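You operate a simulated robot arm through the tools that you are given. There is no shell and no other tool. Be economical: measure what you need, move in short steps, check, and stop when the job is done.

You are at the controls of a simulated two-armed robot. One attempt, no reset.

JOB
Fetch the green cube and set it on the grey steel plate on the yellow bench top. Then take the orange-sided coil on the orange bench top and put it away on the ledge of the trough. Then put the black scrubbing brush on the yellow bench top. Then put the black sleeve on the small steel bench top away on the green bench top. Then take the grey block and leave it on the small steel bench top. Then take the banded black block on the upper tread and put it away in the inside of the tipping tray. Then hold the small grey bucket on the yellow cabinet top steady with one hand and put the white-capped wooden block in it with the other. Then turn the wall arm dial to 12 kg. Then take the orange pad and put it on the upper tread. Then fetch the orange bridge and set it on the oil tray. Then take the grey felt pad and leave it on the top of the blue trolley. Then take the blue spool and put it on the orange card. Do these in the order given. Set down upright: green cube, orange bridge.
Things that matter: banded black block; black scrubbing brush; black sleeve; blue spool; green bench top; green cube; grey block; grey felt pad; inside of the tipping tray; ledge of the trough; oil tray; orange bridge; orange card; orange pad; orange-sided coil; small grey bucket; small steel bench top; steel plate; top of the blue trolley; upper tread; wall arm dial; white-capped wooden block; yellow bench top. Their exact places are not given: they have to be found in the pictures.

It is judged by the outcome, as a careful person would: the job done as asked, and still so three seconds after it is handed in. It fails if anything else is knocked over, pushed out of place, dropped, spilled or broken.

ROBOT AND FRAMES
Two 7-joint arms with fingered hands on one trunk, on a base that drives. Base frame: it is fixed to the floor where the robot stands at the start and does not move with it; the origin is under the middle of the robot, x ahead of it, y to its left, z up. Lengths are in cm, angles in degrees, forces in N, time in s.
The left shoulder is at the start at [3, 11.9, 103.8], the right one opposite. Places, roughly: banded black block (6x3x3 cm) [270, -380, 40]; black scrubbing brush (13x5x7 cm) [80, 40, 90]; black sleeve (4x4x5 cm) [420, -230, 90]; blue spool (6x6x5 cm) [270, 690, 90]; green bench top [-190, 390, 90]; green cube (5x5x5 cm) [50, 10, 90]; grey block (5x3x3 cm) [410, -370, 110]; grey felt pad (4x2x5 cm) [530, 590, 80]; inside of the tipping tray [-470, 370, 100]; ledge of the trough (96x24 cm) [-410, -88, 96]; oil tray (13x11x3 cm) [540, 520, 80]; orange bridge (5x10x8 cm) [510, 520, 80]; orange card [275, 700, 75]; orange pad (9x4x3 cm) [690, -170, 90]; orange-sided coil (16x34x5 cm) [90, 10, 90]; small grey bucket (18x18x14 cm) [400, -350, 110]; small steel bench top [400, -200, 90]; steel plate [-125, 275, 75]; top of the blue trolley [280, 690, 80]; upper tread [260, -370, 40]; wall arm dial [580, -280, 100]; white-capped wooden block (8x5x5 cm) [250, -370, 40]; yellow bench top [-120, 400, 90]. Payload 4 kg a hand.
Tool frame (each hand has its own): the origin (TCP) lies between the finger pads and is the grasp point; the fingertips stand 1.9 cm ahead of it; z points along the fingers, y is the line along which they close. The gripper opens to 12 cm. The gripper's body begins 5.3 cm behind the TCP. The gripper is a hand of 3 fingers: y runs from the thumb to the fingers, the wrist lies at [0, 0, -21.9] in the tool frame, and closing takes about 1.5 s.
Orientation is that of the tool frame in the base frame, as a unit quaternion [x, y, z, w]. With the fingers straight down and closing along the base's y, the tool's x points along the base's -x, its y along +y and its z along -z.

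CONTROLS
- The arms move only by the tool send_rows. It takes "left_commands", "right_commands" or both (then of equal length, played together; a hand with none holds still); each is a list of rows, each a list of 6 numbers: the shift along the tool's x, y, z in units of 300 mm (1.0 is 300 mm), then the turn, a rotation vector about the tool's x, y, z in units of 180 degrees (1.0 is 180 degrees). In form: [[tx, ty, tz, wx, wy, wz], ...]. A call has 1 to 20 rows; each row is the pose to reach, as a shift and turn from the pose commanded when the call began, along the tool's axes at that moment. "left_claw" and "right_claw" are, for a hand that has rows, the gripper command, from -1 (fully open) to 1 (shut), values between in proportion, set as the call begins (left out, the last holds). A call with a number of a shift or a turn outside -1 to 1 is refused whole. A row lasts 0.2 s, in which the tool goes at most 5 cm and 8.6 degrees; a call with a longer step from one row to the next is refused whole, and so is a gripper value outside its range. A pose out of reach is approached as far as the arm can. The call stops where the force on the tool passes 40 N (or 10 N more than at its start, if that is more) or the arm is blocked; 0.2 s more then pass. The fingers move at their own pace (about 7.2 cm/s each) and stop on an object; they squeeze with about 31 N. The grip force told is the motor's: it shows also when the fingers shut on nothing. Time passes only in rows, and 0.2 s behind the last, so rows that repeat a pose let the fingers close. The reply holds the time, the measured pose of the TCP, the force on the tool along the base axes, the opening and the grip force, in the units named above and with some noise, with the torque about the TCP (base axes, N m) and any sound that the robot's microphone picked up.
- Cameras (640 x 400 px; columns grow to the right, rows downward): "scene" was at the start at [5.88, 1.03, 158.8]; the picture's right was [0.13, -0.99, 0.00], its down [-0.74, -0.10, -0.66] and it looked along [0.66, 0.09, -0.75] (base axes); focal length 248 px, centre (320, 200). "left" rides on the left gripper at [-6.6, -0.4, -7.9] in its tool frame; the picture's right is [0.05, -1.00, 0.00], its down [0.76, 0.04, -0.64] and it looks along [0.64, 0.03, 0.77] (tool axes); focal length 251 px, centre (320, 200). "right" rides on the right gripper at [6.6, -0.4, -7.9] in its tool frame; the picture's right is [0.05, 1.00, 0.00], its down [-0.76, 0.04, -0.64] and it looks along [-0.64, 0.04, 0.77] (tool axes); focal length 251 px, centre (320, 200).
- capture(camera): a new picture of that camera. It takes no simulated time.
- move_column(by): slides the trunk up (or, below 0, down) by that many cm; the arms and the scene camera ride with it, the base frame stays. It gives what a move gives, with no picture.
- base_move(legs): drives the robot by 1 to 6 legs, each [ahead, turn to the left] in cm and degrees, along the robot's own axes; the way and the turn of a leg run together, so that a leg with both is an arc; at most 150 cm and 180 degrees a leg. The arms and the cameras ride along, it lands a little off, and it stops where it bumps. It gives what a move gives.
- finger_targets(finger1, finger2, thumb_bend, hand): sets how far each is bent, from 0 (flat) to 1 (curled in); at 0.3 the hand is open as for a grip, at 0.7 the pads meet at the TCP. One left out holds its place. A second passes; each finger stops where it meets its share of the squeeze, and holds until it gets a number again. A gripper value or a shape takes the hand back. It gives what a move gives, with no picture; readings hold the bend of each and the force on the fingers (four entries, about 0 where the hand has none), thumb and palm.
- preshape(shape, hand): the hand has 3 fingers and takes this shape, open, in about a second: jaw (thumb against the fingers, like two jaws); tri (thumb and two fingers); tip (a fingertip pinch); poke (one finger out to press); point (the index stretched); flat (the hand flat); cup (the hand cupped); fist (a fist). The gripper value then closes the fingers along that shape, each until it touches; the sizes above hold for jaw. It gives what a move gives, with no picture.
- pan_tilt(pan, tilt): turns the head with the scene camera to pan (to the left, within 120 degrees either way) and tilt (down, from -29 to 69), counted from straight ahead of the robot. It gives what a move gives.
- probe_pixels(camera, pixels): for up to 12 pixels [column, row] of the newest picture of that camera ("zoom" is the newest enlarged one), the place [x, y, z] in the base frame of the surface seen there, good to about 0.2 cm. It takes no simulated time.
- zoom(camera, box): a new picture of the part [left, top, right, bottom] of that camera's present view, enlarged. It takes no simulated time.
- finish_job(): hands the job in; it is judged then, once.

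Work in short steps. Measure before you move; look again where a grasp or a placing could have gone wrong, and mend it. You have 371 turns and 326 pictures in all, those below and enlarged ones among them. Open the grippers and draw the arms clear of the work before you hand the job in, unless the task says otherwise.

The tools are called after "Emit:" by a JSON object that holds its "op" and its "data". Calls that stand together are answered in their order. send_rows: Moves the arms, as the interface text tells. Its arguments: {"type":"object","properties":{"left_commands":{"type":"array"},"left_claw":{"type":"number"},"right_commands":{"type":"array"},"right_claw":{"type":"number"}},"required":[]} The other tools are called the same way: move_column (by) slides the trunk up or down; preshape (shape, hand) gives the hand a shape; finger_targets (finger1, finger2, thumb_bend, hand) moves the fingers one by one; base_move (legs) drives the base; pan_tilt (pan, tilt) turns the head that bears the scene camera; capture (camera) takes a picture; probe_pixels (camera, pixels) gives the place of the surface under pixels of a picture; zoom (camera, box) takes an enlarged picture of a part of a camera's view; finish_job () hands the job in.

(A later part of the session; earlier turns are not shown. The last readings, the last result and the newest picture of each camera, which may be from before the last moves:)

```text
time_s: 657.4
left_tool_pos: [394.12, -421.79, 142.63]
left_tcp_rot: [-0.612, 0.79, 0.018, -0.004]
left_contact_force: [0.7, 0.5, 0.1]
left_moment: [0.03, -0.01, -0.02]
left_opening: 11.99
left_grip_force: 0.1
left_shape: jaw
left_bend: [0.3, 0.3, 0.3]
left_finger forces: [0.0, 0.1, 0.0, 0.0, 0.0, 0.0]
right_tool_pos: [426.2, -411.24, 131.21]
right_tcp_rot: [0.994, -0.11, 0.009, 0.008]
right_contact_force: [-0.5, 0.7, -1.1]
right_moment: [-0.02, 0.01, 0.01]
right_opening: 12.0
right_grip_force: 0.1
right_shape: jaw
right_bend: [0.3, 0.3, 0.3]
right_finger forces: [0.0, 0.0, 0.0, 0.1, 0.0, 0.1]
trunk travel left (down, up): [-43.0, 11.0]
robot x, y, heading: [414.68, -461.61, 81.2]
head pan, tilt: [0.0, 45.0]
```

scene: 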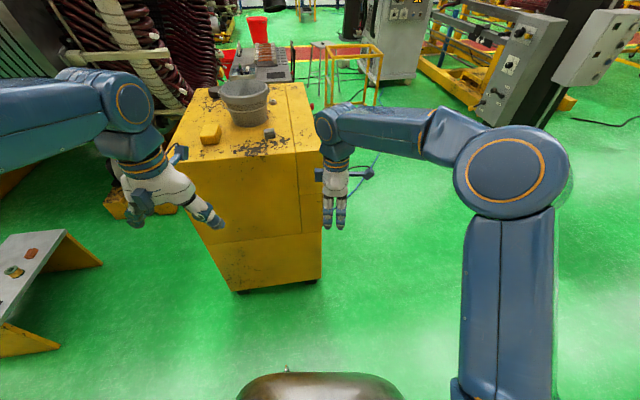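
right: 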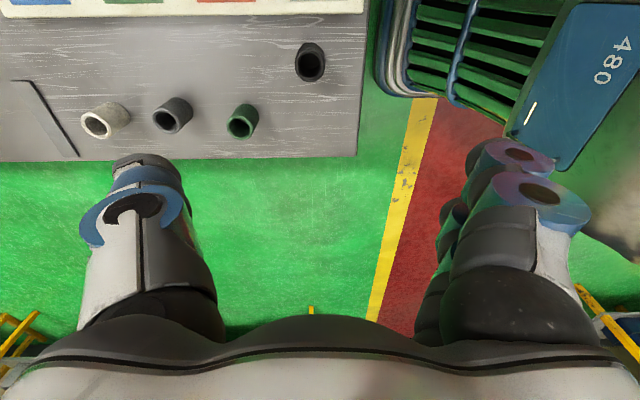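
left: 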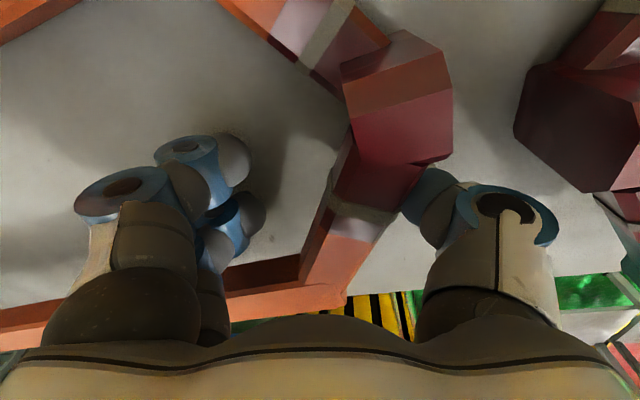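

Block: x≈407.3–411.8, y≈-366…-369, top z 111. I turn a bit left and move up so that it falls in the right hand's range.

Emit:
{"op": "base_move", "data": {"legs": [[0, 20], [46, 0]]}}

Emit:
{"op": "capture", "data": {"camera": "right"}}

```text
time_s: 661.2
left_tool_pos: [372.9, -386.79, 142.69]
left_tcp_rot: [0.741, -0.671, -0.017, 0.005]
left_contact_force: [-0.5, -0.6, -1.1]
left_moment: [0.03, 0.0, -0.01]
left_opening: 12.02
left_grip_force: 0.0
left_shape: jaw
left_bend: [0.3, 0.3, 0.3]
left_finger forces: [0.0, 0.1, 0.1, 0.0, 0.0, 0.0]
right_tool_pos: [399.39, -365.71, 131.2]
right_tcp_rot: [0.998, 0.067, 0.012, 0.006]
right_contact_force: [0.0, 0.0, -0.1]
right_moment: [0.01, -0.01, 0.01]
right_opening: 12.03
right_grip_force: 0.0
right_shape: jaw
right_bend: [0.3, 0.3, 0.3]
right_finger forces: [0.0, 0.1, 0.0, 0.0, 0.0, 0.0]
trunk travel left (down, up): [-43.0, 11.0]
robot x, y, heading: [406.41, -417.07, 101.4]
head pan, tilt: [0.0, 45.0]
```

```text
185 pictures are left
```

right: 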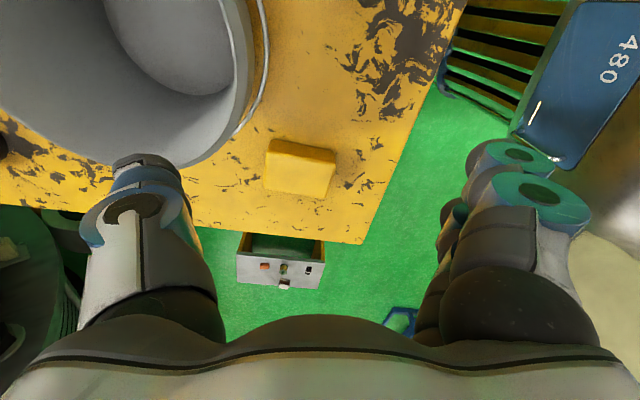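

Move over the block at z≈121, squared up and with a ~6 cm opening.

Emit:
{"op": "send_rows", "data": {"right_commands": [[0.11, 0.04, 0, 0, 0, 0.015], [0.22, 0.08, 0, 0, 0, 0.03], [0.328, 0.115, 0.05, 0, 0, 0.043], [0.328, 0.115, 0.2, 0, 0, 0.043], [0.328, 0.115, 0.33, 0, 0, 0.043]], "right_claw": 0}}

Emit:
{"op": "capture", "data": {"camera": "right"}}

```text
time_s: 662.4
left_tool_pos: [372.79, -386.61, 142.64]
left_tcp_rot: [0.741, -0.671, -0.016, 0.006]
left_contact_force: [0.1, 0.2, 0.0]
left_moment: [0.0, 0.0, -0.02]
left_opening: 12.01
left_grip_force: 0.0
left_shape: jaw
left_bend: [0.3, 0.3, 0.3]
left_finger forces: [0.0, 0.1, 0.0, 0.0, 0.1, 0.0]
right_tool_pos: [409.86, -367.9, 121.5]
right_tcp_rot: [1.0, -0.003, 0.011, 0.006]
right_contact_force: [-0.7, 0.4, -0.6]
right_moment: [-0.01, -0.03, 0.02]
right_opening: 6.04
right_grip_force: 0.1
right_shape: jaw
right_bend: [0.33, 0.33, 0.95]
right_finger forces: [0.0, 0.0, 0.0, 0.0, 0.0, 0.0]
trunk travel left (down, up): [-43.0, 11.0]
robot x, y, heading: [406.04, -416.97, 101.5]
head pan, tilt: [0.0, 45.0]
```

```text
184 pictures are left
```

right: 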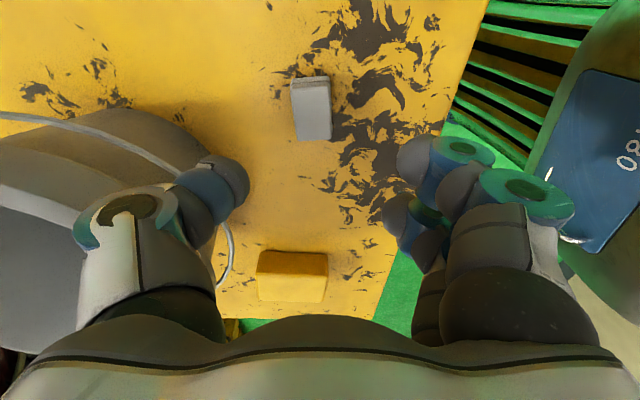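

I check the gap between thumb and the bucket's rim and bail wire.

Emit:
{"op": "probe_pixels", "data": {"camera": "right", "pixels": [[295, 95], [330, 95], [300, 135], [330, 138], [120, 128], [150, 155], [232, 250], [220, 290], [60, 130], [185, 240]]}}

```text
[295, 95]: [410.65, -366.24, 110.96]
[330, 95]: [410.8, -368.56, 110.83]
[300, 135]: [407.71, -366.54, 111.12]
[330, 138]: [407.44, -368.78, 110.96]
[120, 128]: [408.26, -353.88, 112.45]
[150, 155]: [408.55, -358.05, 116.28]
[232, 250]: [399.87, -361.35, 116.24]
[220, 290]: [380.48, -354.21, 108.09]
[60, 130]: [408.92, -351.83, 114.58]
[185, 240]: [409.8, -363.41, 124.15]
```

There is about 3 cm to the wire; I narrow the opening to ~4.8 cm and descend onto the block.

Emit:
{"op": "send_rows", "data": {"right_commands": [[0.005, -0.01, 0, 0, 0, 0], [0.005, -0.01, 0.1, 0, 0, 0], [0.005, -0.01, 0.22, 0, 0, 0], [0.005, -0.01, 0.32, 0, 0, 0], [0.005, -0.01, 0.376, 0, 0, 0]], "right_claw": 0.2}}

Emit:
{"op": "send_rows", "data": {"right_commands": [[0, 0, 0, 0, 0, 0], [0, 0, 0, 0, 0, 0], [0, 0, 0, 0, 0, 0], [0, 0, 0, 0, 0, 0]], "right_claw": 1}}

Emit:
{"op": "send_rows", "data": {"right_commands": [[0, 0, -0.1, 0, 0, 0], [0, 0, -0.25, 0, 0, 0], [0, 0, -0.4, 0, 0, 0], [0, 0, -0.55, 0, 0, 0], [0, 0, -0.7, 0, 0, 0]]}}

Emit:
{"op": "capture", "data": {"camera": "right"}}

```text
time_s: 663.6
left_tool_pos: [372.87, -386.61, 142.63]
left_tcp_rot: [0.74, -0.672, -0.016, 0.006]
left_contact_force: [0.1, 0.6, 0.2]
left_moment: [0.04, 0.0, 0.01]
left_opening: 12.0
left_grip_force: 0.2
left_shape: jaw
left_bend: [0.3, 0.3, 0.3]
left_finger forces: [0.1, 0.0, 0.1, 0.1, 0.0, 0.1]
right_tool_pos: [410.08, -367.71, 110.16]
right_tcp_rot: [1.0, -0.002, 0.011, 0.006]
right_contact_force: [0.4, 1.3, 0.9]
right_moment: [0.06, 0.01, -0.02]
right_opening: 4.82
right_grip_force: 0.1
right_shape: jaw
right_bend: [0.37, 0.37, 0.96]
right_finger forces: [0.1, 0.1, 0.0, 0.0, 0.9, 0.0]
trunk travel left (down, up): [-43.0, 11.0]
robot x, y, heading: [406.47, -417.06, 101.5]
head pan, tilt: [0.0, 45.0]
```

```text
time_s: 664.6
left_tool_pos: [372.83, -386.81, 142.63]
left_tcp_rot: [0.741, -0.672, -0.016, 0.006]
left_contact_force: [0.1, 0.7, 0.4]
left_moment: [0.01, -0.01, -0.01]
left_opening: 12.02
left_grip_force: 0.0
left_shape: jaw
left_bend: [0.3, 0.3, 0.3]
left_finger forces: [0.1, 0.0, 0.0, 0.0, 0.1, 0.0]
right_tool_pos: [410.1, -367.78, 110.26]
right_tcp_rot: [1.0, -0.001, 0.011, 0.003]
right_contact_force: [0.8, -2.2, 6.6]
right_moment: [-0.12, -0.08, -0.07]
right_opening: 2.5
right_grip_force: 31.0
right_shape: jaw
right_bend: [0.84, 0.95, 0.96]
right_finger forces: [21.6, 12.0, 0.1, 0.1, 28.2, 0.0]
trunk travel left (down, up): [-43.0, 11.0]
robot x, y, heading: [406.56, -416.82, 101.4]
head pan, tilt: [0.0, 45.0]
```

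```text
time_s: 665.8
left_tool_pos: [372.8, -386.75, 142.67]
left_tcp_rot: [0.741, -0.672, -0.016, 0.005]
left_contact_force: [1.4, -0.4, 0.6]
left_moment: [0.03, 0.0, 0.0]
left_opening: 11.99
left_grip_force: 0.2
left_shape: jaw
left_bend: [0.3, 0.3, 0.3]
left_finger forces: [0.0, 0.1, 0.0, 0.0, 0.1, 0.1]
right_tool_pos: [409.73, -367.58, 131.19]
right_tcp_rot: [1.0, -0.001, 0.011, 0.005]
right_contact_force: [-0.2, -0.5, -1.0]
right_moment: [0.02, 0.0, 0.03]
right_opening: 2.49
right_grip_force: 30.9
right_shape: jaw
right_bend: [0.83, 0.95, 0.96]
right_finger forces: [14.7, 12.2, 0.0, 0.0, 27.3, 0.0]
trunk travel left (down, up): [-43.0, 11.0]
robot x, y, heading: [406.38, -416.91, 101.5]
head pan, tilt: [0.0, 45.0]
```

```text
183 pictures are left
```

right: 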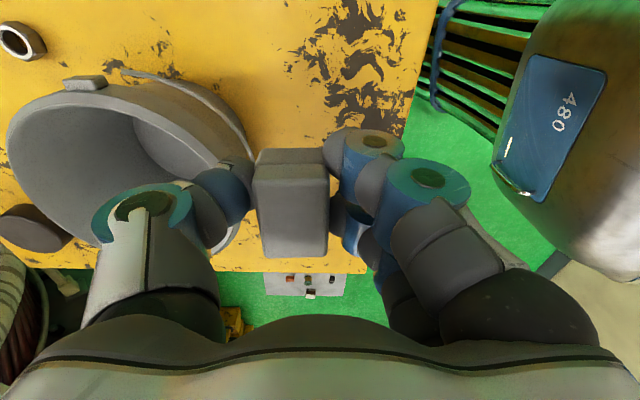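

Block held firmly. I back off and drive round to the bench's east side again.

Emit:
{"op": "base_move", "data": {"legs": [[-40, 0], [0, -40]]}}

Emit:
{"op": "base_move", "data": {"legs": [[0, -26]]}}

Emit:
{"op": "base_move", "data": {"legs": [[78, 0], [0, 30]]}}

Emit:
{"op": "base_move", "data": {"legs": [[0, 25]]}}

```text
time_s: 670.1
left_tool_pos: [408.15, -412.19, 142.67]
left_tcp_rot: [-0.467, 0.884, 0.016, -0.001]
left_contact_force: [0.2, -0.4, 0.2]
left_moment: [-0.01, 0.01, 0.01]
left_opening: 11.99
left_grip_force: 0.1
left_shape: jaw
left_bend: [0.3, 0.3, 0.3]
left_finger forces: [0.0, 0.1, 0.0, 0.1, 0.0, 0.1]
right_tool_pos: [448.57, -421.08, 130.98]
right_tcp_rot: [0.94, -0.342, 0.008, 0.009]
right_contact_force: [0.0, 0.3, -0.9]
right_moment: [0.04, 0.01, 0.01]
right_opening: 2.5
right_grip_force: 30.7
right_shape: jaw
right_bend: [0.83, 0.95, 0.96]
right_finger forces: [14.5, 12.3, 0.0, 0.0, 27.1, 0.1]
trunk travel left (down, up): [-43.0, 11.0]
robot x, y, heading: [410.34, -454.69, 61.2]
head pan, tilt: [0.0, 45.0]
```

```text
time_s: 671.9
left_tool_pos: [426.9, -415.49, 142.58]
left_tcp_rot: [-0.259, 0.966, 0.018, 0.003]
left_contact_force: [0.1, 0.1, 0.5]
left_moment: [0.01, 0.03, 0.0]
left_opening: 12.02
left_grip_force: 0.2
left_shape: jaw
left_bend: [0.3, 0.3, 0.3]
left_finger forces: [0.0, 0.0, 0.1, 0.0, 0.0, 0.0]
right_tool_pos: [459.71, -441.18, 131.07]
right_tcp_rot: [0.84, -0.542, 0.005, 0.011]
right_contact_force: [-0.2, -0.8, 0.2]
right_moment: [-0.01, 0.06, 0.02]
right_opening: 2.48
right_grip_force: 31.8
right_shape: jaw
right_bend: [0.83, 0.95, 0.96]
right_finger forces: [14.7, 12.2, 0.0, 0.0, 27.4, 0.0]
trunk travel left (down, up): [-43.0, 11.0]
robot x, y, heading: [408.72, -451.98, 35.3]
head pan, tilt: [0.0, 45.0]
```

```text
time_s: 677.5
left_tool_pos: [468.65, -366.1, 142.69]
left_tcp_rot: [-0.501, 0.866, 0.016, 0.0]
left_contact_force: [0.0, -0.4, 0.0]
left_moment: [0.01, -0.01, 0.0]
left_opening: 11.99
left_grip_force: 0.0
left_shape: jaw
left_bend: [0.3, 0.3, 0.3]
left_finger forces: [0.0, 0.0, 0.0, 0.1, 0.0, 0.1]
right_tool_pos: [509.78, -371.83, 131.06]
right_tcp_rot: [0.952, -0.306, 0.009, 0.008]
right_contact_force: [-0.5, -0.5, -0.7]
right_moment: [0.02, -0.02, -0.02]
right_opening: 2.46
right_grip_force: 31.5
right_shape: jaw
right_bend: [0.83, 0.95, 0.96]
right_finger forces: [14.1, 12.2, 0.1, 0.1, 26.8, 0.1]
trunk travel left (down, up): [-43.0, 11.0]
robot x, y, heading: [474.28, -408.73, 65.6]
head pan, tilt: [0.0, 45.0]
```

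```text
time_s: 679.2
left_tool_pos: [451.01, -372.65, 142.57]
left_tcp_rot: [-0.678, 0.734, 0.017, -0.004]
left_contact_force: [0.4, 0.4, -0.2]
left_moment: [-0.05, -0.03, 0.01]
left_opening: 11.99
left_grip_force: 0.0
left_shape: jaw
left_bend: [0.3, 0.3, 0.3]
left_finger forces: [0.1, 0.0, 0.1, 0.1, 0.1, 0.0]
right_tool_pos: [490.57, -360.28, 131.08]
right_tcp_rot: [0.996, -0.09, 0.01, 0.006]
right_contact_force: [0.0, -0.1, -1.8]
right_moment: [-0.02, -0.01, -0.02]
right_opening: 2.44
right_grip_force: 30.6
right_shape: jaw
right_bend: [0.83, 0.95, 0.96]
right_finger forces: [14.2, 12.1, 0.0, 0.1, 26.9, 0.0]
trunk travel left (down, up): [-43.0, 11.0]
robot x, y, heading: [477.43, -408.75, 90.8]
head pan, tilt: [0.0, 45.0]
```

North to the bench, then turn to face it.

Emit:
{"op": "base_move", "data": {"legs": [[150, 0], [33, 0], [0, 42]]}}

Emit:
{"op": "base_move", "data": {"legs": [[0, 42]]}}

Emit:
{"op": "move_column", "data": {"by": -18}}

Emit:
{"op": "capture", "data": {"camera": "scene"}}

```text
time_s: 690.3
left_tool_pos: [427.86, -217.06, 142.79]
left_tcp_rot: [0.898, -0.439, -0.014, 0.012]
left_contact_force: [0.8, -0.3, -1.0]
left_moment: [-0.01, 0.01, 0.04]
left_opening: 12.01
left_grip_force: 0.0
left_shape: jaw
left_bend: [0.3, 0.3, 0.3]
left_finger forces: [0.0, 0.1, 0.1, 0.1, 0.0, 0.1]
right_tool_pos: [448.48, -181.06, 131.15]
right_tcp_rot: [0.961, 0.277, 0.012, 0.001]
right_contact_force: [0.0, -0.5, -0.5]
right_moment: [-0.01, 0.03, 0.01]
right_opening: 2.45
right_grip_force: 31.8
right_shape: jaw
right_bend: [0.83, 0.95, 0.96]
right_finger forces: [14.2, 12.2, 0.1, 0.1, 27.1, 0.1]
trunk travel left (down, up): [-43.0, 11.0]
robot x, y, heading: [474.44, -222.57, 134.8]
head pan, tilt: [0.0, 45.0]
stopped in leg 3: the robot was blocked; the commanded pose is now the measured one
```

```text
time_s: 692.4
left_tool_pos: [433.22, -245.9, 142.67]
left_tcp_rot: [0.991, -0.135, -0.009, 0.014]
left_contact_force: [0.2, 0.3, 0.6]
left_moment: [-0.02, 0.0, 0.01]
left_opening: 12.0
left_grip_force: 0.0
left_shape: jaw
left_bend: [0.3, 0.3, 0.3]
left_finger forces: [0.0, 0.0, 0.0, 0.0, 0.0, 0.0]
right_tool_pos: [428.39, -204.63, 131.1]
right_tcp_rot: [0.826, 0.563, 0.012, -0.002]
right_contact_force: [-0.3, 0.0, -1.4]
right_moment: [0.0, -0.03, 0.0]
right_opening: 2.43
right_grip_force: 31.0
right_shape: jaw
right_bend: [0.83, 0.95, 0.97]
right_finger forces: [14.1, 12.2, 0.0, 0.1, 26.9, 0.0]
trunk travel left (down, up): [-43.0, 11.0]
robot x, y, heading: [475.09, -218.35, 172.7]
head pan, tilt: [0.0, 45.0]
stopped in leg 1: the robot was blocked; the commanded pose is now the measured one
```

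```text
time_s: 694.4
left_tool_pos: [433.06, -245.98, 124.68]
left_tcp_rot: [0.991, -0.136, -0.009, 0.014]
left_contact_force: [-0.6, 0.2, 0.0]
left_moment: [0.01, -0.03, 0.03]
left_opening: 12.01
left_grip_force: 0.1
left_shape: jaw
left_bend: [0.3, 0.3, 0.3]
left_finger forces: [0.0, 0.0, 0.1, 0.1, 0.0, 0.0]
right_tool_pos: [428.31, -204.51, 113.11]
right_tcp_rot: [0.827, 0.563, 0.013, -0.003]
right_contact_force: [-0.5, 0.0, -0.1]
right_moment: [0.03, 0.0, -0.03]
right_opening: 2.4
right_grip_force: 31.1
right_shape: jaw
right_bend: [0.83, 0.95, 0.97]
right_finger forces: [14.0, 12.2, 0.1, 0.0, 26.8, 0.0]
trunk travel left (down, up): [-25.0, 29.0]
robot x, y, heading: [475.01, -218.15, 172.8]
head pan, tilt: [0.0, 45.0]
```

```text
182 pictures are left
```

scene: 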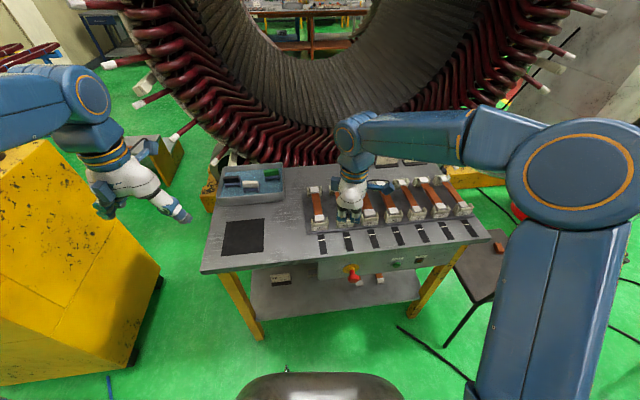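

I probe the bare patch between mat and strips, and move up.

Emit:
{"op": "probe_pixels", "data": {"camera": "scene", "pixels": [[263, 235], [285, 245], [318, 245], [310, 220], [290, 225], [265, 265]]}}

Emit:
{"op": "base_move", "data": {"legs": [[13, 0]]}}

Emit:
{"op": "capture", "data": {"camera": "right"}}

```text
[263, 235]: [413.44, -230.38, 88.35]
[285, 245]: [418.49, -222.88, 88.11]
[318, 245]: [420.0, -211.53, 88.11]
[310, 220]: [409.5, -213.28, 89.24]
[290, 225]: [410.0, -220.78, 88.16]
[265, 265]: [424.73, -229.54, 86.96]
```

```text
time_s: 695.7
left_tool_pos: [419.79, -244.18, 124.6]
left_tcp_rot: [0.991, -0.136, -0.008, 0.015]
left_contact_force: [-0.6, -0.1, 0.1]
left_moment: [0.0, -0.04, 0.0]
left_opening: 11.99
left_grip_force: 0.0
left_shape: jaw
left_bend: [0.3, 0.3, 0.3]
left_finger forces: [0.1, 0.0, 0.0, 0.1, 0.0, 0.0]
right_tool_pos: [415.06, -202.84, 113.12]
right_tcp_rot: [0.827, 0.563, 0.013, -0.003]
right_contact_force: [-0.9, 0.2, -0.8]
right_moment: [0.04, -0.03, 0.02]
right_opening: 2.41
right_grip_force: 31.2
right_shape: jaw
right_bend: [0.83, 0.95, 0.97]
right_finger forces: [13.9, 12.1, 0.0, 0.0, 27.0, 0.0]
trunk travel left (down, up): [-25.0, 29.0]
robot x, y, heading: [462.1, -216.57, 172.5]
head pan, tilt: [0.0, 45.0]
```

```text
181 pictures are left
```

right: 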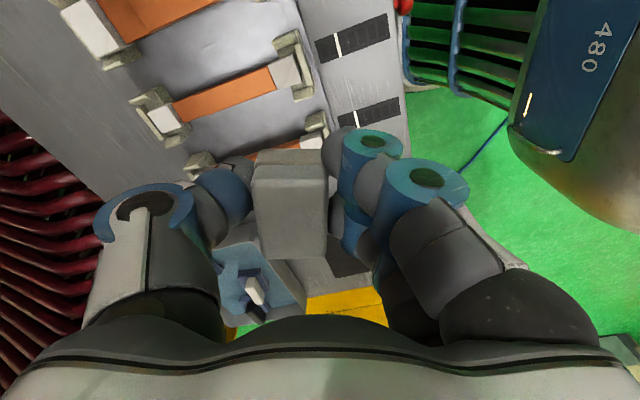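

Place spot (416,-221). Move over, squared, and lower to near contact.

Emit:
{"op": "send_rows", "data": {"right_commands": [[-0.11, 0.05, 0, 0, 0, -0.024], [-0.22, 0.1, 0, 0, 0, -0.048], [-0.33, 0.15, 0, 0, 0, -0.072], [-0.44, 0.2, 0, 0, 0, -0.096], [-0.552, 0.253, 0, 0, 0, -0.119], [-0.552, 0.253, 0.15, 0, 0, -0.119], [-0.552, 0.253, 0.3, 0, 0, -0.119], [-0.552, 0.253, 0.45, 0, 0, -0.119], [-0.552, 0.253, 0.6, 0, 0, -0.119], [-0.552, 0.253, 0.7, 0, 0, -0.119]]}}

Emit:
{"op": "capture", "data": {"camera": "right"}}

```text
time_s: 697.9
left_tool_pos: [420.02, -244.15, 124.65]
left_tcp_rot: [0.99, -0.137, -0.008, 0.014]
left_contact_force: [-0.6, 0.4, 0.9]
left_moment: [-0.02, -0.01, -0.03]
left_opening: 11.99
left_grip_force: 0.2
left_shape: jaw
left_bend: [0.3, 0.3, 0.3]
left_finger forces: [0.0, 0.0, 0.0, 0.0, 0.1, 0.1]
right_tool_pos: [416.73, -220.55, 91.81]
right_tcp_rot: [0.708, 0.707, 0.013, -0.001]
right_contact_force: [0.2, 0.0, -0.6]
right_moment: [-0.02, -0.03, 0.04]
right_opening: 2.39
right_grip_force: 30.9
right_shape: jaw
right_bend: [0.83, 0.95, 0.97]
right_finger forces: [13.7, 12.0, 0.1, 0.0, 26.3, 0.1]
trunk travel left (down, up): [-25.0, 29.0]
robot x, y, heading: [461.8, -216.78, 172.8]
head pan, tilt: [0.0, 45.0]
```

```text
180 pictures are left
```

right: 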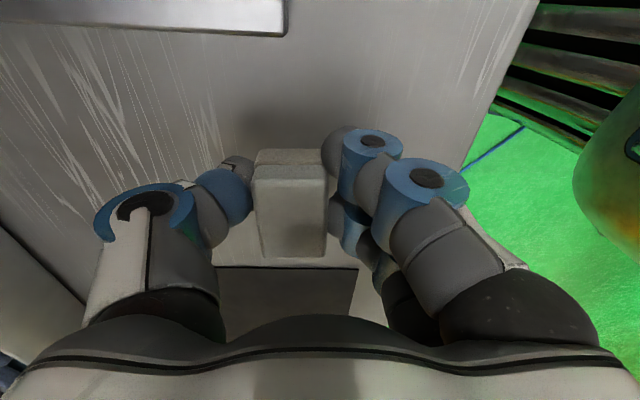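

Clear patch below. Lower to contact, open partly, lift.

Emit:
{"op": "send_rows", "data": {"right_commands": [[0, 0, 0.025, 0, 0, 0], [0, 0, 0.045, 0, 0, 0], [0, 0, 0.055, 0, 0, 0]]}}

Emit:
{"op": "send_rows", "data": {"right_commands": [[0, 0, 0, 0, 0, 0], [0, 0, 0, 0, 0, 0], [0, 0, 0, 0, 0, 0]], "right_claw": 0}}

Emit:
{"op": "send_rows", "data": {"right_commands": [[0, 0, -0.1, 0, 0, 0], [0, 0, -0.25, 0, 0, 0], [0, 0, -0.4, 0, 0, 0], [0, 0, -0.55, 0, 0, 0], [0, 0, -0.7, 0, 0, 0], [0, 0, -0.8, 0, 0, 0]]}}

Emit:
{"op": "capture", "data": {"camera": "right"}}

```text
time_s: 698.7
left_tool_pos: [420.01, -244.17, 124.66]
left_tcp_rot: [0.99, -0.136, -0.009, 0.015]
left_contact_force: [0.4, -0.4, 0.6]
left_moment: [-0.02, 0.0, 0.01]
left_opening: 11.97
left_grip_force: 0.1
left_shape: jaw
left_bend: [0.3, 0.3, 0.3]
left_finger forces: [0.0, 0.0, 0.0, 0.0, 0.0, 0.0]
right_tool_pos: [416.54, -220.61, 90.34]
right_tcp_rot: [0.707, 0.707, 0.012, -0.002]
right_contact_force: [-0.7, -0.7, 4.0]
right_moment: [0.06, -0.05, -0.05]
right_opening: 2.43
right_grip_force: 31.2
right_shape: jaw
right_bend: [0.83, 0.95, 0.97]
right_finger forces: [15.1, 12.1, 0.0, 0.0, 27.3, 0.0]
trunk travel left (down, up): [-25.0, 29.0]
robot x, y, heading: [461.87, -216.75, 172.4]
head pan, tilt: [0.0, 45.0]
```

```text
time_s: 699.5
left_tool_pos: [419.97, -244.32, 124.63]
left_tcp_rot: [0.99, -0.138, -0.009, 0.016]
left_contact_force: [0.8, -0.3, -0.3]
left_moment: [0.0, -0.01, 0.0]
left_opening: 12.0
left_grip_force: 0.1
left_shape: jaw
left_bend: [0.3, 0.3, 0.3]
left_finger forces: [0.0, 0.0, 0.1, 0.0, 0.1, 0.0]
right_tool_pos: [416.61, -220.49, 90.3]
right_tcp_rot: [0.708, 0.706, 0.013, -0.001]
right_contact_force: [-0.8, -0.9, -0.4]
right_moment: [0.04, 0.0, 0.0]
right_opening: 5.97
right_grip_force: 0.1
right_shape: jaw
right_bend: [0.34, 0.34, 0.95]
right_finger forces: [0.0, 0.0, 0.1, 0.0, 0.0, 0.0]
trunk travel left (down, up): [-25.0, 29.0]
robot x, y, heading: [461.47, -216.85, 172.7]
head pan, tilt: [0.0, 45.0]
```

```text
time_s: 700.9
left_tool_pos: [419.97, -244.24, 124.59]
left_tcp_rot: [0.991, -0.136, -0.008, 0.015]
left_contact_force: [0.3, 0.7, -0.4]
left_moment: [0.0, 0.0, 0.01]
left_opening: 11.99
left_grip_force: 0.0
left_shape: jaw
left_bend: [0.3, 0.3, 0.3]
left_finger forces: [0.0, 0.0, 0.1, 0.0, 0.0, 0.0]
right_tool_pos: [416.4, -220.89, 114.25]
right_tcp_rot: [0.707, 0.707, 0.012, -0.001]
right_contact_force: [-0.3, 0.1, 0.1]
right_moment: [-0.01, -0.01, 0.02]
right_opening: 5.97
right_grip_force: 0.1
right_shape: jaw
right_bend: [0.34, 0.34, 0.95]
right_finger forces: [0.0, 0.0, 0.1, 0.0, 0.1, 0.1]
trunk travel left (down, up): [-25.0, 29.0]
robot x, y, heading: [461.73, -216.6, 172.4]
head pan, tilt: [0.0, 45.0]
```

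```text
179 pictures are left
```

right: 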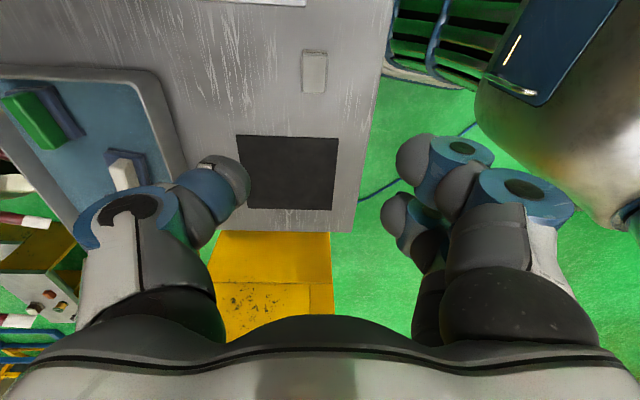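

Grey block is on the steel bench. Next the banded block on the upper tread: out past the cabinet again, with care.

Emit:
{"op": "base_move", "data": {"legs": [[-20, 0], [0, 35]]}}

Emit:
{"op": "base_move", "data": {"legs": [[0, 35]]}}

Emit:
{"op": "base_move", "data": {"legs": [[0, 25]]}}

```text
time_s: 704.4
left_tool_pos: [463.4, -265.72, 124.6]
left_tcp_rot: [0.986, 0.168, -0.004, 0.016]
left_contact_force: [0.3, -0.3, 0.0]
left_moment: [0.06, -0.02, 0.0]
left_opening: 12.0
left_grip_force: 0.1
left_shape: jaw
left_bend: [0.3, 0.3, 0.3]
left_finger forces: [0.0, 0.0, 0.0, 0.1, 0.0, 0.0]
right_tool_pos: [447.15, -248.65, 114.1]
right_tcp_rot: [0.464, 0.886, 0.014, -0.005]
right_contact_force: [0.0, -0.6, 0.3]
right_moment: [0.04, -0.01, 0.01]
right_opening: 5.99
right_grip_force: 0.1
right_shape: jaw
right_bend: [0.34, 0.34, 0.95]
right_finger forces: [0.0, 0.1, 0.0, 0.0, 0.0, 0.0]
trunk travel left (down, up): [-25.0, 29.0]
robot x, y, heading: [479.96, -216.01, -152.3]
head pan, tilt: [0.0, 45.0]
stopped in leg 2: the robot was blocked; the commanded pose is now the measured one
```

```text
time_s: 706.4
left_tool_pos: [493.3, -266.79, 124.56]
left_tcp_rot: [0.898, 0.44, 0.001, 0.017]
left_contact_force: [-0.5, -0.1, -1.3]
left_moment: [-0.01, 0.02, 0.0]
left_opening: 11.99
left_grip_force: 0.0
left_shape: jaw
left_bend: [0.3, 0.3, 0.3]
left_finger forces: [0.0, 0.0, 0.0, 0.0, 0.0, 0.1]
right_tool_pos: [470.21, -261.23, 114.21]
right_tcp_rot: [0.193, 0.981, 0.01, -0.008]
right_contact_force: [-0.5, -0.7, 0.3]
right_moment: [0.0, 0.02, -0.02]
right_opening: 6.0
right_grip_force: 0.0
right_shape: jaw
right_bend: [0.34, 0.34, 0.95]
right_finger forces: [0.0, 0.0, 0.0, 0.0, 0.0, 0.0]
trunk travel left (down, up): [-25.0, 29.0]
robot x, y, heading: [476.66, -213.42, -118.0]
head pan, tilt: [0.0, 45.0]
stopped in leg 1: the robot was blocked; the commanded pose is now the measured one
```

```text
time_s: 708.4
left_tool_pos: [514.18, -255.19, 124.51]
left_tcp_rot: [0.783, 0.622, 0.004, 0.016]
left_contact_force: [0.5, -0.4, 0.1]
left_moment: [-0.02, 0.04, -0.01]
left_opening: 12.03
left_grip_force: 0.0
left_shape: jaw
left_bend: [0.3, 0.3, 0.3]
left_finger forces: [0.0, 0.0, 0.0, 0.1, 0.1, 0.1]
right_tool_pos: [490.8, -259.72, 114.16]
right_tcp_rot: [-0.021, 1.0, 0.008, -0.011]
right_contact_force: [0.5, -0.1, 0.4]
right_moment: [0.01, 0.02, -0.02]
right_opening: 6.01
right_grip_force: 0.0
right_shape: jaw
right_bend: [0.34, 0.34, 0.95]
right_finger forces: [0.1, 0.0, 0.0, 0.1, 0.1, 0.0]
trunk travel left (down, up): [-25.0, 29.0]
robot x, y, heading: [473.99, -213.85, -93.5]
head pan, tilt: [0.0, 45.0]
stopped in leg 1: the robot was blocked; the commanded pose is now the measured one
```

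South past the cabinet, then turn west.

Emit:
{"op": "base_move", "data": {"legs": [[0, 6], [150, 0], [76, 0], [0, -32]]}}

Emit:
{"op": "base_move", "data": {"legs": [[0, -32]]}}

Emit:
{"op": "base_move", "data": {"legs": [[0, -32]]}}

Emit:
{"op": "pan_tilt", "data": {"pan": -20, "tilt": 35}}

Emit:
{"op": "capture", "data": {"camera": "scene"}}

```text
time_s: 721.5
left_tool_pos: [517.99, -492.4, 124.76]
left_tcp_rot: [0.869, 0.495, 0.002, 0.019]
left_contact_force: [-0.4, 0.0, 0.5]
left_moment: [-0.05, -0.04, -0.03]
left_opening: 11.99
left_grip_force: 0.0
left_shape: jaw
left_bend: [0.3, 0.3, 0.3]
left_finger forces: [0.0, 0.1, 0.0, 0.0, 0.0, 0.0]
right_tool_pos: [494.6, -489.86, 114.15]
right_tcp_rot: [0.133, 0.991, 0.009, -0.007]
right_contact_force: [-0.9, 1.1, 0.1]
right_moment: [0.02, -0.03, -0.01]
right_opening: 5.99
right_grip_force: 0.0
right_shape: jaw
right_bend: [0.34, 0.34, 0.95]
right_finger forces: [0.0, 0.1, 0.0, 0.0, 0.0, 0.1]
trunk travel left (down, up): [-25.0, 29.0]
robot x, y, heading: [495.61, -441.8, -109.9]
head pan, tilt: [0.0, 45.0]
stopped in leg 4: the robot was blocked; the commanded pose is now the measured one
```

```text
time_s: 723.7
left_tool_pos: [488.2, -496.85, 124.74]
left_tcp_rot: [0.971, 0.239, -0.003, 0.019]
left_contact_force: [-0.4, 0.5, -0.5]
left_moment: [-0.03, 0.0, 0.0]
left_opening: 11.98
left_grip_force: 0.0
left_shape: jaw
left_bend: [0.3, 0.3, 0.3]
left_finger forces: [0.0, 0.0, 0.1, 0.1, 0.0, 0.0]
right_tool_pos: [469.52, -482.11, 114.12]
right_tcp_rot: [0.397, 0.918, 0.012, -0.005]
right_contact_force: [-0.3, -0.3, 0.3]
right_moment: [-0.06, 0.0, 0.03]
right_opening: 5.97
right_grip_force: 0.0
right_shape: jaw
right_bend: [0.34, 0.34, 0.95]
right_finger forces: [0.0, 0.1, 0.0, 0.0, 0.0, 0.1]
trunk travel left (down, up): [-25.0, 29.0]
robot x, y, heading: [498.05, -444.94, -142.1]
head pan, tilt: [0.0, 45.0]
stopped in leg 1: the robot was blocked; the commanded pose is now the measured one
```

```text
time_s: 726.0
left_tool_pos: [461.73, -483.83, 124.72]
left_tcp_rot: [0.999, -0.035, -0.009, 0.018]
left_contact_force: [-0.6, 0.5, 0.7]
left_moment: [-0.04, -0.01, -0.03]
left_opening: 11.99
left_grip_force: 0.1
left_shape: jaw
left_bend: [0.3, 0.3, 0.3]
left_finger forces: [0.1, 0.1, 0.0, 0.0, 0.0, 0.0]
right_tool_pos: [453.69, -461.5, 114.28]
right_tcp_rot: [0.633, 0.774, 0.011, -0.001]
right_contact_force: [0.0, 0.3, -0.2]
right_moment: [-0.03, 0.03, 0.0]
right_opening: 6.0
right_grip_force: 0.1
right_shape: jaw
right_bend: [0.33, 0.33, 0.95]
right_finger forces: [0.0, 0.0, 0.0, 0.0, 0.1, 0.0]
trunk travel left (down, up): [-25.0, 29.0]
robot x, y, heading: [498.0, -448.74, -173.8]
head pan, tilt: [0.0, 45.0]
stopped in leg 1: the robot was blocked; the commanded pose is now the measured one
```

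```text
time_s: 726.8
left_tool_pos: [461.67, -484.17, 124.72]
left_tcp_rot: [0.999, -0.035, -0.008, 0.016]
left_contact_force: [0.4, -0.6, 0.2]
left_moment: [-0.03, 0.03, 0.02]
left_opening: 11.99
left_grip_force: 0.1
left_shape: jaw
left_bend: [0.3, 0.3, 0.3]
left_finger forces: [0.0, 0.0, 0.1, 0.0, 0.0, 0.1]
right_tool_pos: [453.58, -461.88, 114.15]
right_tcp_rot: [0.632, 0.775, 0.013, -0.003]
right_contact_force: [0.3, 0.3, -0.6]
right_moment: [0.04, 0.02, 0.0]
right_opening: 5.99
right_grip_force: 0.2
right_shape: jaw
right_bend: [0.33, 0.33, 0.95]
right_finger forces: [0.1, 0.0, 0.1, 0.1, 0.0, 0.0]
trunk travel left (down, up): [-25.0, 29.0]
robot x, y, heading: [498.04, -449.28, -174.0]
head pan, tilt: [-20.0, 35.0]
```

```text
178 pictures are left
```

scene: 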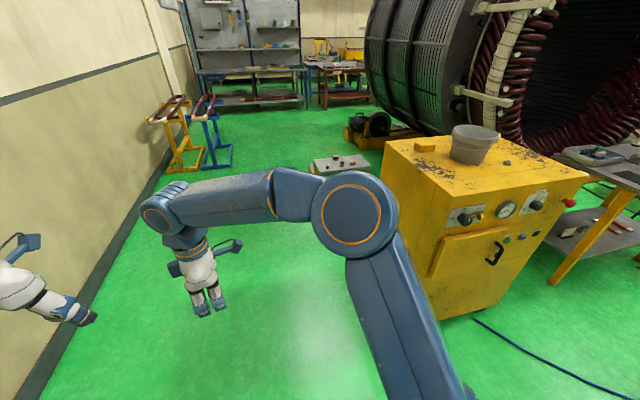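

Go west to abreast of the treads and turn to face them.

Emit:
{"op": "base_move", "data": {"legs": [[0, -8], [150, 0], [83, 0], [0, -42]]}}

Emit:
{"op": "base_move", "data": {"legs": [[0, -42]]}}

Emit:
{"op": "pan_tilt", "data": {"pan": 0, "tilt": 55}}

Emit:
{"op": "capture", "data": {"camera": "scene"}}

```text
time_s: 740.9
left_tool_pos: [213.52, -440.87, 124.74]
left_tcp_rot: [0.899, -0.438, -0.015, 0.013]
left_contact_force: [-0.1, 0.7, 0.6]
left_moment: [-0.03, 0.01, -0.04]
left_opening: 12.01
left_grip_force: 0.1
left_shape: jaw
left_bend: [0.3, 0.3, 0.3]
left_finger forces: [0.1, 0.0, 0.0, 0.0, 0.0, 0.0]
right_tool_pos: [224.6, -419.83, 114.12]
right_tcp_rot: [0.892, 0.452, 0.011, 0.005]
right_contact_force: [1.0, 0.2, -0.3]
right_moment: [-0.05, 0.01, -0.01]
right_opening: 5.99
right_grip_force: 0.1
right_shape: jaw
right_bend: [0.34, 0.34, 0.95]
right_finger forces: [0.0, 0.1, 0.0, 0.0, 0.0, 0.0]
trunk travel left (down, up): [-25.0, 29.0]
robot x, y, heading: [260.78, -447.64, 136.8]
head pan, tilt: [-20.0, 35.0]
stopped in leg 4: the robot was blocked; the commanded pose is now the measured one
```

```text
time_s: 743.2
left_tool_pos: [229.1, -411.31, 124.72]
left_tcp_rot: [-0.693, 0.72, 0.018, -0.007]
left_contact_force: [0.6, 0.2, 0.8]
left_moment: [-0.02, 0.05, -0.01]
left_opening: 12.02
left_grip_force: 0.0
left_shape: jaw
left_bend: [0.3, 0.3, 0.3]
left_finger forces: [0.0, 0.0, 0.1, 0.1, 0.0, 0.0]
right_tool_pos: [250.83, -402.5, 114.07]
right_tcp_rot: [0.993, 0.118, 0.008, 0.008]
right_contact_force: [0.9, -0.5, 0.6]
right_moment: [-0.04, 0.03, 0.0]
right_opening: 5.98
right_grip_force: 0.0
right_shape: jaw
right_bend: [0.34, 0.34, 0.95]
right_finger forces: [0.0, 0.0, 0.1, 0.1, 0.1, 0.1]
trunk travel left (down, up): [-25.0, 29.0]
robot x, y, heading: [255.66, -447.82, 95.1]
head pan, tilt: [-20.0, 35.0]
stopped in leg 1: the robot was blocked; the commanded pose is now the measured one
```

```text
time_s: 744.0
left_tool_pos: [228.65, -411.29, 124.61]
left_tcp_rot: [-0.694, 0.72, 0.018, -0.004]
left_contact_force: [0.4, 0.1, 0.0]
left_moment: [-0.01, 0.01, -0.01]
left_opening: 12.0
left_grip_force: 0.1
left_shape: jaw
left_bend: [0.3, 0.3, 0.3]
left_finger forces: [0.1, 0.0, 0.0, 0.0, 0.0, 0.1]
right_tool_pos: [250.58, -402.79, 114.05]
right_tcp_rot: [0.993, 0.118, 0.009, 0.008]
right_contact_force: [0.0, -0.2, -0.8]
right_moment: [0.03, 0.01, -0.01]
right_opening: 6.01
right_grip_force: 0.0
right_shape: jaw
right_bend: [0.34, 0.34, 0.95]
right_finger forces: [0.0, 0.0, 0.1, 0.0, 0.0, 0.0]
trunk travel left (down, up): [-25.0, 29.0]
robot x, y, heading: [255.45, -447.75, 95.0]
head pan, tilt: [0.0, 55.0]
```

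```text
177 pictures are left
```

scene: 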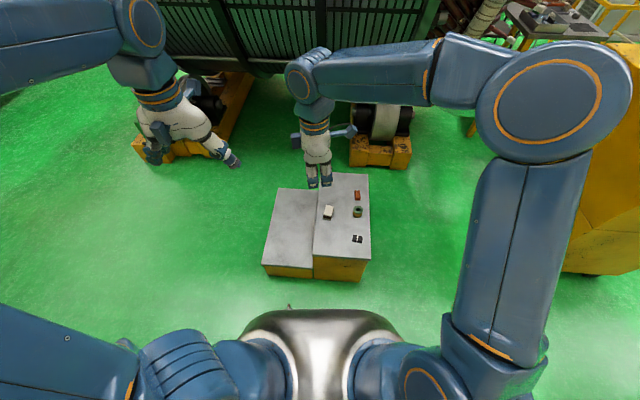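

Emit:
{"op": "zoom", "data": {"camera": "scene", "box": [250, 160, 390, 290]}}

Emit:
{"op": "probe_pixels", "data": {"camera": "scene", "pixels": [[315, 255], [369, 260], [367, 175], [322, 190], [357, 238], [352, 238], [362, 240], [328, 212], [358, 211], [357, 195], [290, 240], [340, 270]]}}

```text
3.08 times, centred on (320, 225) of scene
```

zoom: 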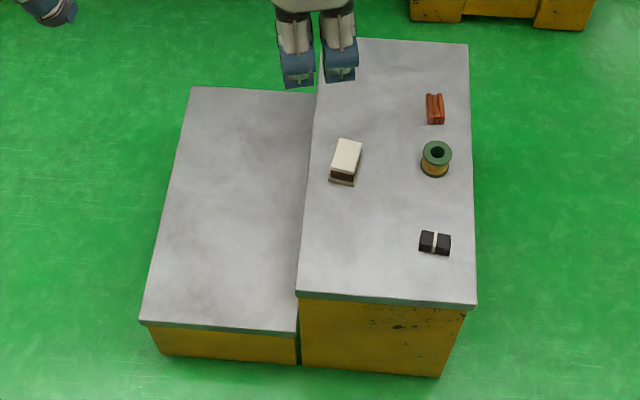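

```text
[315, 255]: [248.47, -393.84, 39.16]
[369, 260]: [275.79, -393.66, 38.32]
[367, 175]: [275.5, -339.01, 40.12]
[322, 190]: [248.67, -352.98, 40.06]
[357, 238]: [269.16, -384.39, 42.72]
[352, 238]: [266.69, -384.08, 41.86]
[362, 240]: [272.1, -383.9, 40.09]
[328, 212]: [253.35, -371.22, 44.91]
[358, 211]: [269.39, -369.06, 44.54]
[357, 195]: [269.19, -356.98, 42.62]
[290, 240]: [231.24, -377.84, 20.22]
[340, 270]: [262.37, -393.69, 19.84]
```

The banded block is at (269.2,-384), top z 42.7. I lower the trunk and go 17 cm closer.

Emit:
{"op": "move_column", "data": {"by": -25}}

Emit:
{"op": "base_move", "data": {"legs": [[17, 0]]}}

```text
time_s: 746.6
left_tool_pos: [228.62, -411.38, 99.73]
left_tcp_rot: [-0.694, 0.72, 0.018, -0.005]
left_contact_force: [0.3, -0.1, -0.5]
left_moment: [-0.01, 0.0, -0.01]
left_opening: 11.99
left_grip_force: 0.0
left_shape: jaw
left_bend: [0.3, 0.3, 0.3]
left_finger forces: [0.0, 0.0, 0.1, 0.0, 0.1, 0.0]
right_tool_pos: [250.65, -402.61, 89.2]
right_tcp_rot: [0.993, 0.119, 0.01, 0.008]
right_contact_force: [-0.1, 0.7, -0.3]
right_moment: [0.0, -0.01, -0.03]
right_opening: 5.99
right_grip_force: 0.0
right_shape: jaw
right_bend: [0.34, 0.34, 0.95]
right_finger forces: [0.0, 0.1, 0.1, 0.1, 0.0, 0.1]
trunk travel left (down, up): [0.0, 54.0]
robot x, y, heading: [255.73, -447.99, 95.2]
head pan, tilt: [0.0, 55.0]
```

```text
time_s: 748.1
left_tool_pos: [227.15, -394.07, 99.7]
left_tcp_rot: [-0.694, 0.72, 0.017, -0.005]
left_contact_force: [0.1, 0.2, 0.0]
left_moment: [-0.02, -0.01, -0.02]
left_opening: 12.0
left_grip_force: 0.0
left_shape: jaw
left_bend: [0.3, 0.3, 0.3]
left_finger forces: [0.0, 0.0, 0.1, 0.1, 0.0, 0.1]
right_tool_pos: [249.12, -385.5, 89.1]
right_tcp_rot: [0.993, 0.117, 0.009, 0.007]
right_contact_force: [0.1, 0.2, 0.1]
right_moment: [0.02, -0.03, 0.0]
right_opening: 6.01
right_grip_force: 0.0
right_shape: jaw
right_bend: [0.34, 0.34, 0.95]
right_finger forces: [0.0, 0.0, 0.0, 0.1, 0.0, 0.0]
trunk travel left (down, up): [0.0, 54.0]
robot x, y, heading: [253.71, -430.52, 95.1]
head pan, tilt: [0.0, 55.0]
```

Bring the right hand over the block, down to z≈60.

Emit:
{"op": "send_rows", "data": {"right_commands": [[0.13, 0.02, 0.05, 0, 0, 0.015], [0.26, 0.04, 0.1, 0, 0, 0.03], [0.39, 0.06, 0.15, 0, 0, 0.045], [0.52, 0.085, 0.22, 0, 0, 0.06], [0.663, 0.108, 0.3, 0, 0, 0.075], [0.663, 0.108, 0.46, 0, 0, 0.075], [0.663, 0.108, 0.62, 0, 0, 0.075], [0.663, 0.108, 0.78, 0, 0, 0.075], [0.663, 0.108, 0.92, 0, 0, 0.075]]}}

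Emit:
{"op": "capture", "data": {"camera": "right"}}

```text
time_s: 750.1
left_tool_pos: [227.03, -394.21, 99.74]
left_tcp_rot: [-0.694, 0.72, 0.016, -0.005]
left_contact_force: [-0.1, 0.7, 0.6]
left_moment: [0.02, -0.01, 0.0]
left_opening: 12.0
left_grip_force: 0.1
left_shape: jaw
left_bend: [0.3, 0.3, 0.3]
left_finger forces: [0.0, 0.0, 0.1, 0.0, 0.1, 0.0]
right_tool_pos: [269.97, -384.07, 61.78]
right_tcp_rot: [1.0, 0.0, 0.01, 0.006]
right_contact_force: [0.1, -0.1, -0.7]
right_moment: [0.01, 0.0, 0.02]
right_opening: 6.02
right_grip_force: 0.1
right_shape: jaw
right_bend: [0.34, 0.34, 0.95]
right_finger forces: [0.1, 0.1, 0.0, 0.0, 0.0, 0.1]
trunk travel left (down, up): [0.0, 54.0]
robot x, y, heading: [253.3, -430.26, 95.2]
head pan, tilt: [0.0, 55.0]
```

```text
175 pictures are left
```

right: 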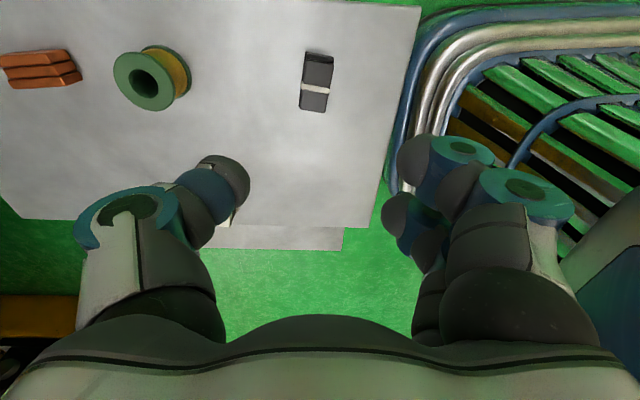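

My own base shows right beside the tread; I probe the block, and the base bumper for clearance.

Emit:
{"op": "probe_pixels", "data": {"camera": "right", "pixels": [[316, 55], [316, 105], [303, 80], [330, 80], [405, 60], [395, 160], [430, 60], [480, 90], [560, 160], [190, 60], [228, 215]]}}

```text
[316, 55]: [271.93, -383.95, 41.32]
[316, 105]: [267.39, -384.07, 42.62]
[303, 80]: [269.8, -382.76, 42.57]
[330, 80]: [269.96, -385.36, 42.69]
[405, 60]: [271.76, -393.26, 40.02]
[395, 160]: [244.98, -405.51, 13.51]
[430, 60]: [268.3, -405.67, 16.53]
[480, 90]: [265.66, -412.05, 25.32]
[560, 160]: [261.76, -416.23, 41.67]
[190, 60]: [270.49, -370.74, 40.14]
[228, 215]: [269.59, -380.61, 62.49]
```

Base front reaches only 25 cm ahead, good to know. Block centred; descend, close, lift.

Emit:
{"op": "send_rows", "data": {"right_commands": [[0, 0, 0.16, 0, 0, 0], [0, 0, 0.32, 0, 0, 0], [0, 0, 0.48, 0, 0, 0], [0, 0, 0.6, 0, 0, 0], [0, 0, 0.652, 0, 0, 0]], "right_claw": 0.1}}

Emit:
{"op": "send_rows", "data": {"right_commands": [[0, 0, 0, 0, 0, 0], [0, 0, 0, 0, 0, 0], [0, 0, 0, 0, 0, 0], [0, 0, 0, 0, 0, 0]], "right_claw": 1}}

Emit:
{"op": "send_rows", "data": {"right_commands": [[0, 0, -0.1, 0, 0, 0], [0, 0, -0.25, 0, 0, 0], [0, 0, -0.4, 0, 0, 0], [0, 0, -0.55, 0, 0, 0], [0, 0, -0.7, 0, 0, 0], [0, 0, -0.85, 0, 0, 0], [-0.1, 0, -0.98, 0, 0, 0]]}}

Emit:
{"op": "capture", "data": {"camera": "right"}}

```text
time_s: 751.3
left_tool_pos: [227.22, -394.37, 99.82]
left_tcp_rot: [-0.693, 0.72, 0.016, -0.004]
left_contact_force: [-0.8, 0.4, -0.4]
left_moment: [0.01, 0.0, 0.01]
left_opening: 12.02
left_grip_force: 0.0
left_shape: jaw
left_bend: [0.3, 0.3, 0.3]
left_finger forces: [0.1, 0.1, 0.0, 0.1, 0.0, 0.0]
right_tool_pos: [270.33, -384.64, 42.16]
right_tcp_rot: [1.0, 0.001, 0.01, 0.006]
right_contact_force: [0.2, 0.7, 1.9]
right_moment: [0.02, 0.02, 0.02]
right_opening: 5.42
right_grip_force: 0.0
right_shape: jaw
right_bend: [0.35, 0.35, 0.96]
right_finger forces: [0.1, 0.1, 0.0, 0.1, 1.3, 0.0]
trunk travel left (down, up): [0.0, 54.0]
robot x, y, heading: [253.72, -430.43, 95.0]
head pan, tilt: [0.0, 55.0]
```

```text
time_s: 752.3
left_tool_pos: [227.14, -394.33, 99.75]
left_tcp_rot: [-0.694, 0.72, 0.017, -0.005]
left_contact_force: [-0.2, -0.2, 0.6]
left_moment: [0.07, -0.01, 0.02]
left_opening: 12.0
left_grip_force: 0.0
left_shape: jaw
left_bend: [0.3, 0.3, 0.3]
left_finger forces: [0.1, 0.0, 0.0, 0.1, 0.1, 0.2]
right_tool_pos: [270.37, -384.65, 42.19]
right_tcp_rot: [1.0, 0.0, 0.01, 0.006]
right_contact_force: [0.6, -4.9, 13.4]
right_moment: [-0.18, 0.14, 0.06]
right_opening: 2.69
right_grip_force: 30.6
right_shape: jaw
right_bend: [0.81, 0.82, 0.96]
right_finger forces: [14.6, 21.9, 0.1, 0.0, 28.4, 0.1]
trunk travel left (down, up): [0.0, 54.0]
robot x, y, heading: [253.87, -430.67, 95.0]
head pan, tilt: [0.0, 55.0]
```

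```text
time_s: 753.9
left_tool_pos: [227.05, -394.26, 99.81]
left_tcp_rot: [-0.694, 0.719, 0.018, -0.004]
left_contact_force: [-0.2, 0.2, 0.7]
left_moment: [-0.01, 0.05, 0.02]
left_opening: 11.96
left_grip_force: 0.0
left_shape: jaw
left_bend: [0.3, 0.3, 0.3]
left_finger forces: [0.0, 0.0, 0.0, 0.1, 0.0, 0.0]
right_tool_pos: [266.89, -384.41, 71.89]
right_tcp_rot: [1.0, 0.0, 0.011, 0.007]
right_contact_force: [-0.8, -0.2, 0.3]
right_moment: [0.01, 0.01, 0.01]
right_opening: 2.66
right_grip_force: 30.8
right_shape: jaw
right_bend: [0.81, 0.82, 0.96]
right_finger forces: [13.0, 13.3, 0.0, 0.0, 27.0, 0.0]
trunk travel left (down, up): [0.0, 54.0]
robot x, y, heading: [253.96, -430.33, 95.3]
head pan, tilt: [0.0, 55.0]
```

```text
174 pictures are left
```

right: 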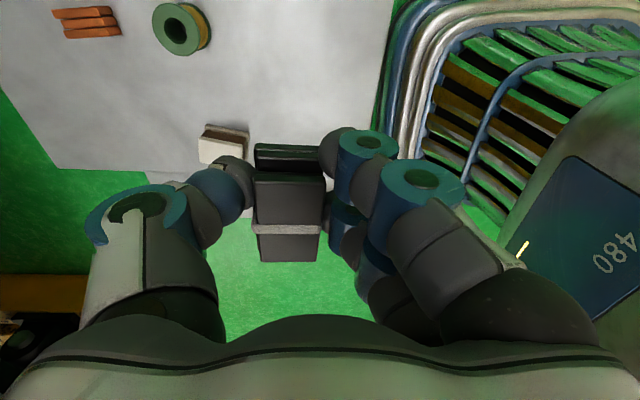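

Banded block held. Raise the trunk, back off and head west to the tipping tray.

Emit:
{"op": "move_column", "data": {"by": 28}}

Emit:
{"op": "base_move", "data": {"legs": [[-20, 0], [0, 42]]}}

Emit:
{"op": "base_move", "data": {"legs": [[0, 42]]}}

```text
time_s: 756.7
left_tool_pos: [227.03, -394.31, 127.7]
left_tcp_rot: [-0.694, 0.72, 0.017, -0.004]
left_contact_force: [-0.2, 0.4, 0.4]
left_moment: [0.02, 0.01, -0.01]
left_opening: 11.99
left_grip_force: 0.1
left_shape: jaw
left_bend: [0.3, 0.3, 0.3]
left_finger forces: [0.0, 0.1, 0.0, 0.0, 0.1, 0.1]
right_tool_pos: [266.82, -384.45, 99.81]
right_tcp_rot: [1.0, 0.0, 0.01, 0.006]
right_contact_force: [-0.2, -0.2, -0.4]
right_moment: [-0.03, 0.01, -0.01]
right_opening: 2.64
right_grip_force: 30.8
right_shape: jaw
right_bend: [0.81, 0.82, 0.96]
right_finger forces: [13.1, 13.3, 0.0, 0.0, 26.8, 0.0]
trunk travel left (down, up): [-28.0, 26.0]
robot x, y, heading: [253.73, -430.81, 95.2]
head pan, tilt: [0.0, 55.0]
```

```text
time_s: 760.3
left_tool_pos: [211.35, -441.01, 127.64]
left_tcp_rot: [0.903, -0.428, -0.014, 0.009]
left_contact_force: [-0.9, 0.8, -0.5]
left_moment: [0.02, -0.02, -0.01]
left_opening: 11.99
left_grip_force: 0.0
left_shape: jaw
left_bend: [0.3, 0.3, 0.3]
left_finger forces: [0.0, 0.1, 0.0, 0.1, 0.1, 0.0]
right_tool_pos: [234.69, -407.33, 99.67]
right_tcp_rot: [0.935, 0.354, 0.011, 0.003]
right_contact_force: [-0.6, -0.3, -0.4]
right_moment: [0.0, -0.04, 0.03]
right_opening: 2.62
right_grip_force: 30.6
right_shape: jaw
right_bend: [0.81, 0.81, 0.96]
right_finger forces: [12.9, 13.2, 0.1, 0.0, 26.7, 0.0]
trunk travel left (down, up): [-28.0, 26.0]
robot x, y, heading: [259.01, -447.07, 137.8]
head pan, tilt: [0.0, 55.0]
stopped in leg 2: the robot was blocked; the commanded pose is now the measured one
```

```text
time_s: 762.4
left_tool_pos: [217.57, -471.67, 127.63]
left_tcp_rot: [0.994, -0.107, -0.011, 0.014]
left_contact_force: [0.0, 0.1, -0.4]
left_moment: [0.03, 0.02, 0.01]
left_opening: 12.03
left_grip_force: 0.0
left_shape: jaw
left_bend: [0.3, 0.3, 0.3]
left_finger forces: [0.0, 0.0, 0.0, 0.0, 0.0, 0.0]
right_tool_pos: [214.77, -431.04, 99.8]
right_tcp_rot: [0.765, 0.643, 0.012, -0.002]
right_contact_force: [-0.5, 0.3, -0.6]
right_moment: [0.01, 0.0, 0.01]
right_opening: 2.59
right_grip_force: 30.5
right_shape: jaw
right_bend: [0.8, 0.81, 0.97]
right_finger forces: [12.7, 13.1, 0.1, 0.0, 26.7, 0.0]
trunk travel left (down, up): [-28.0, 26.0]
robot x, y, heading: [259.63, -442.05, 177.6]
head pan, tilt: [0.0, 55.0]
stopped in leg 1: the robot was blocked; the commanded pose is now the measured one
```

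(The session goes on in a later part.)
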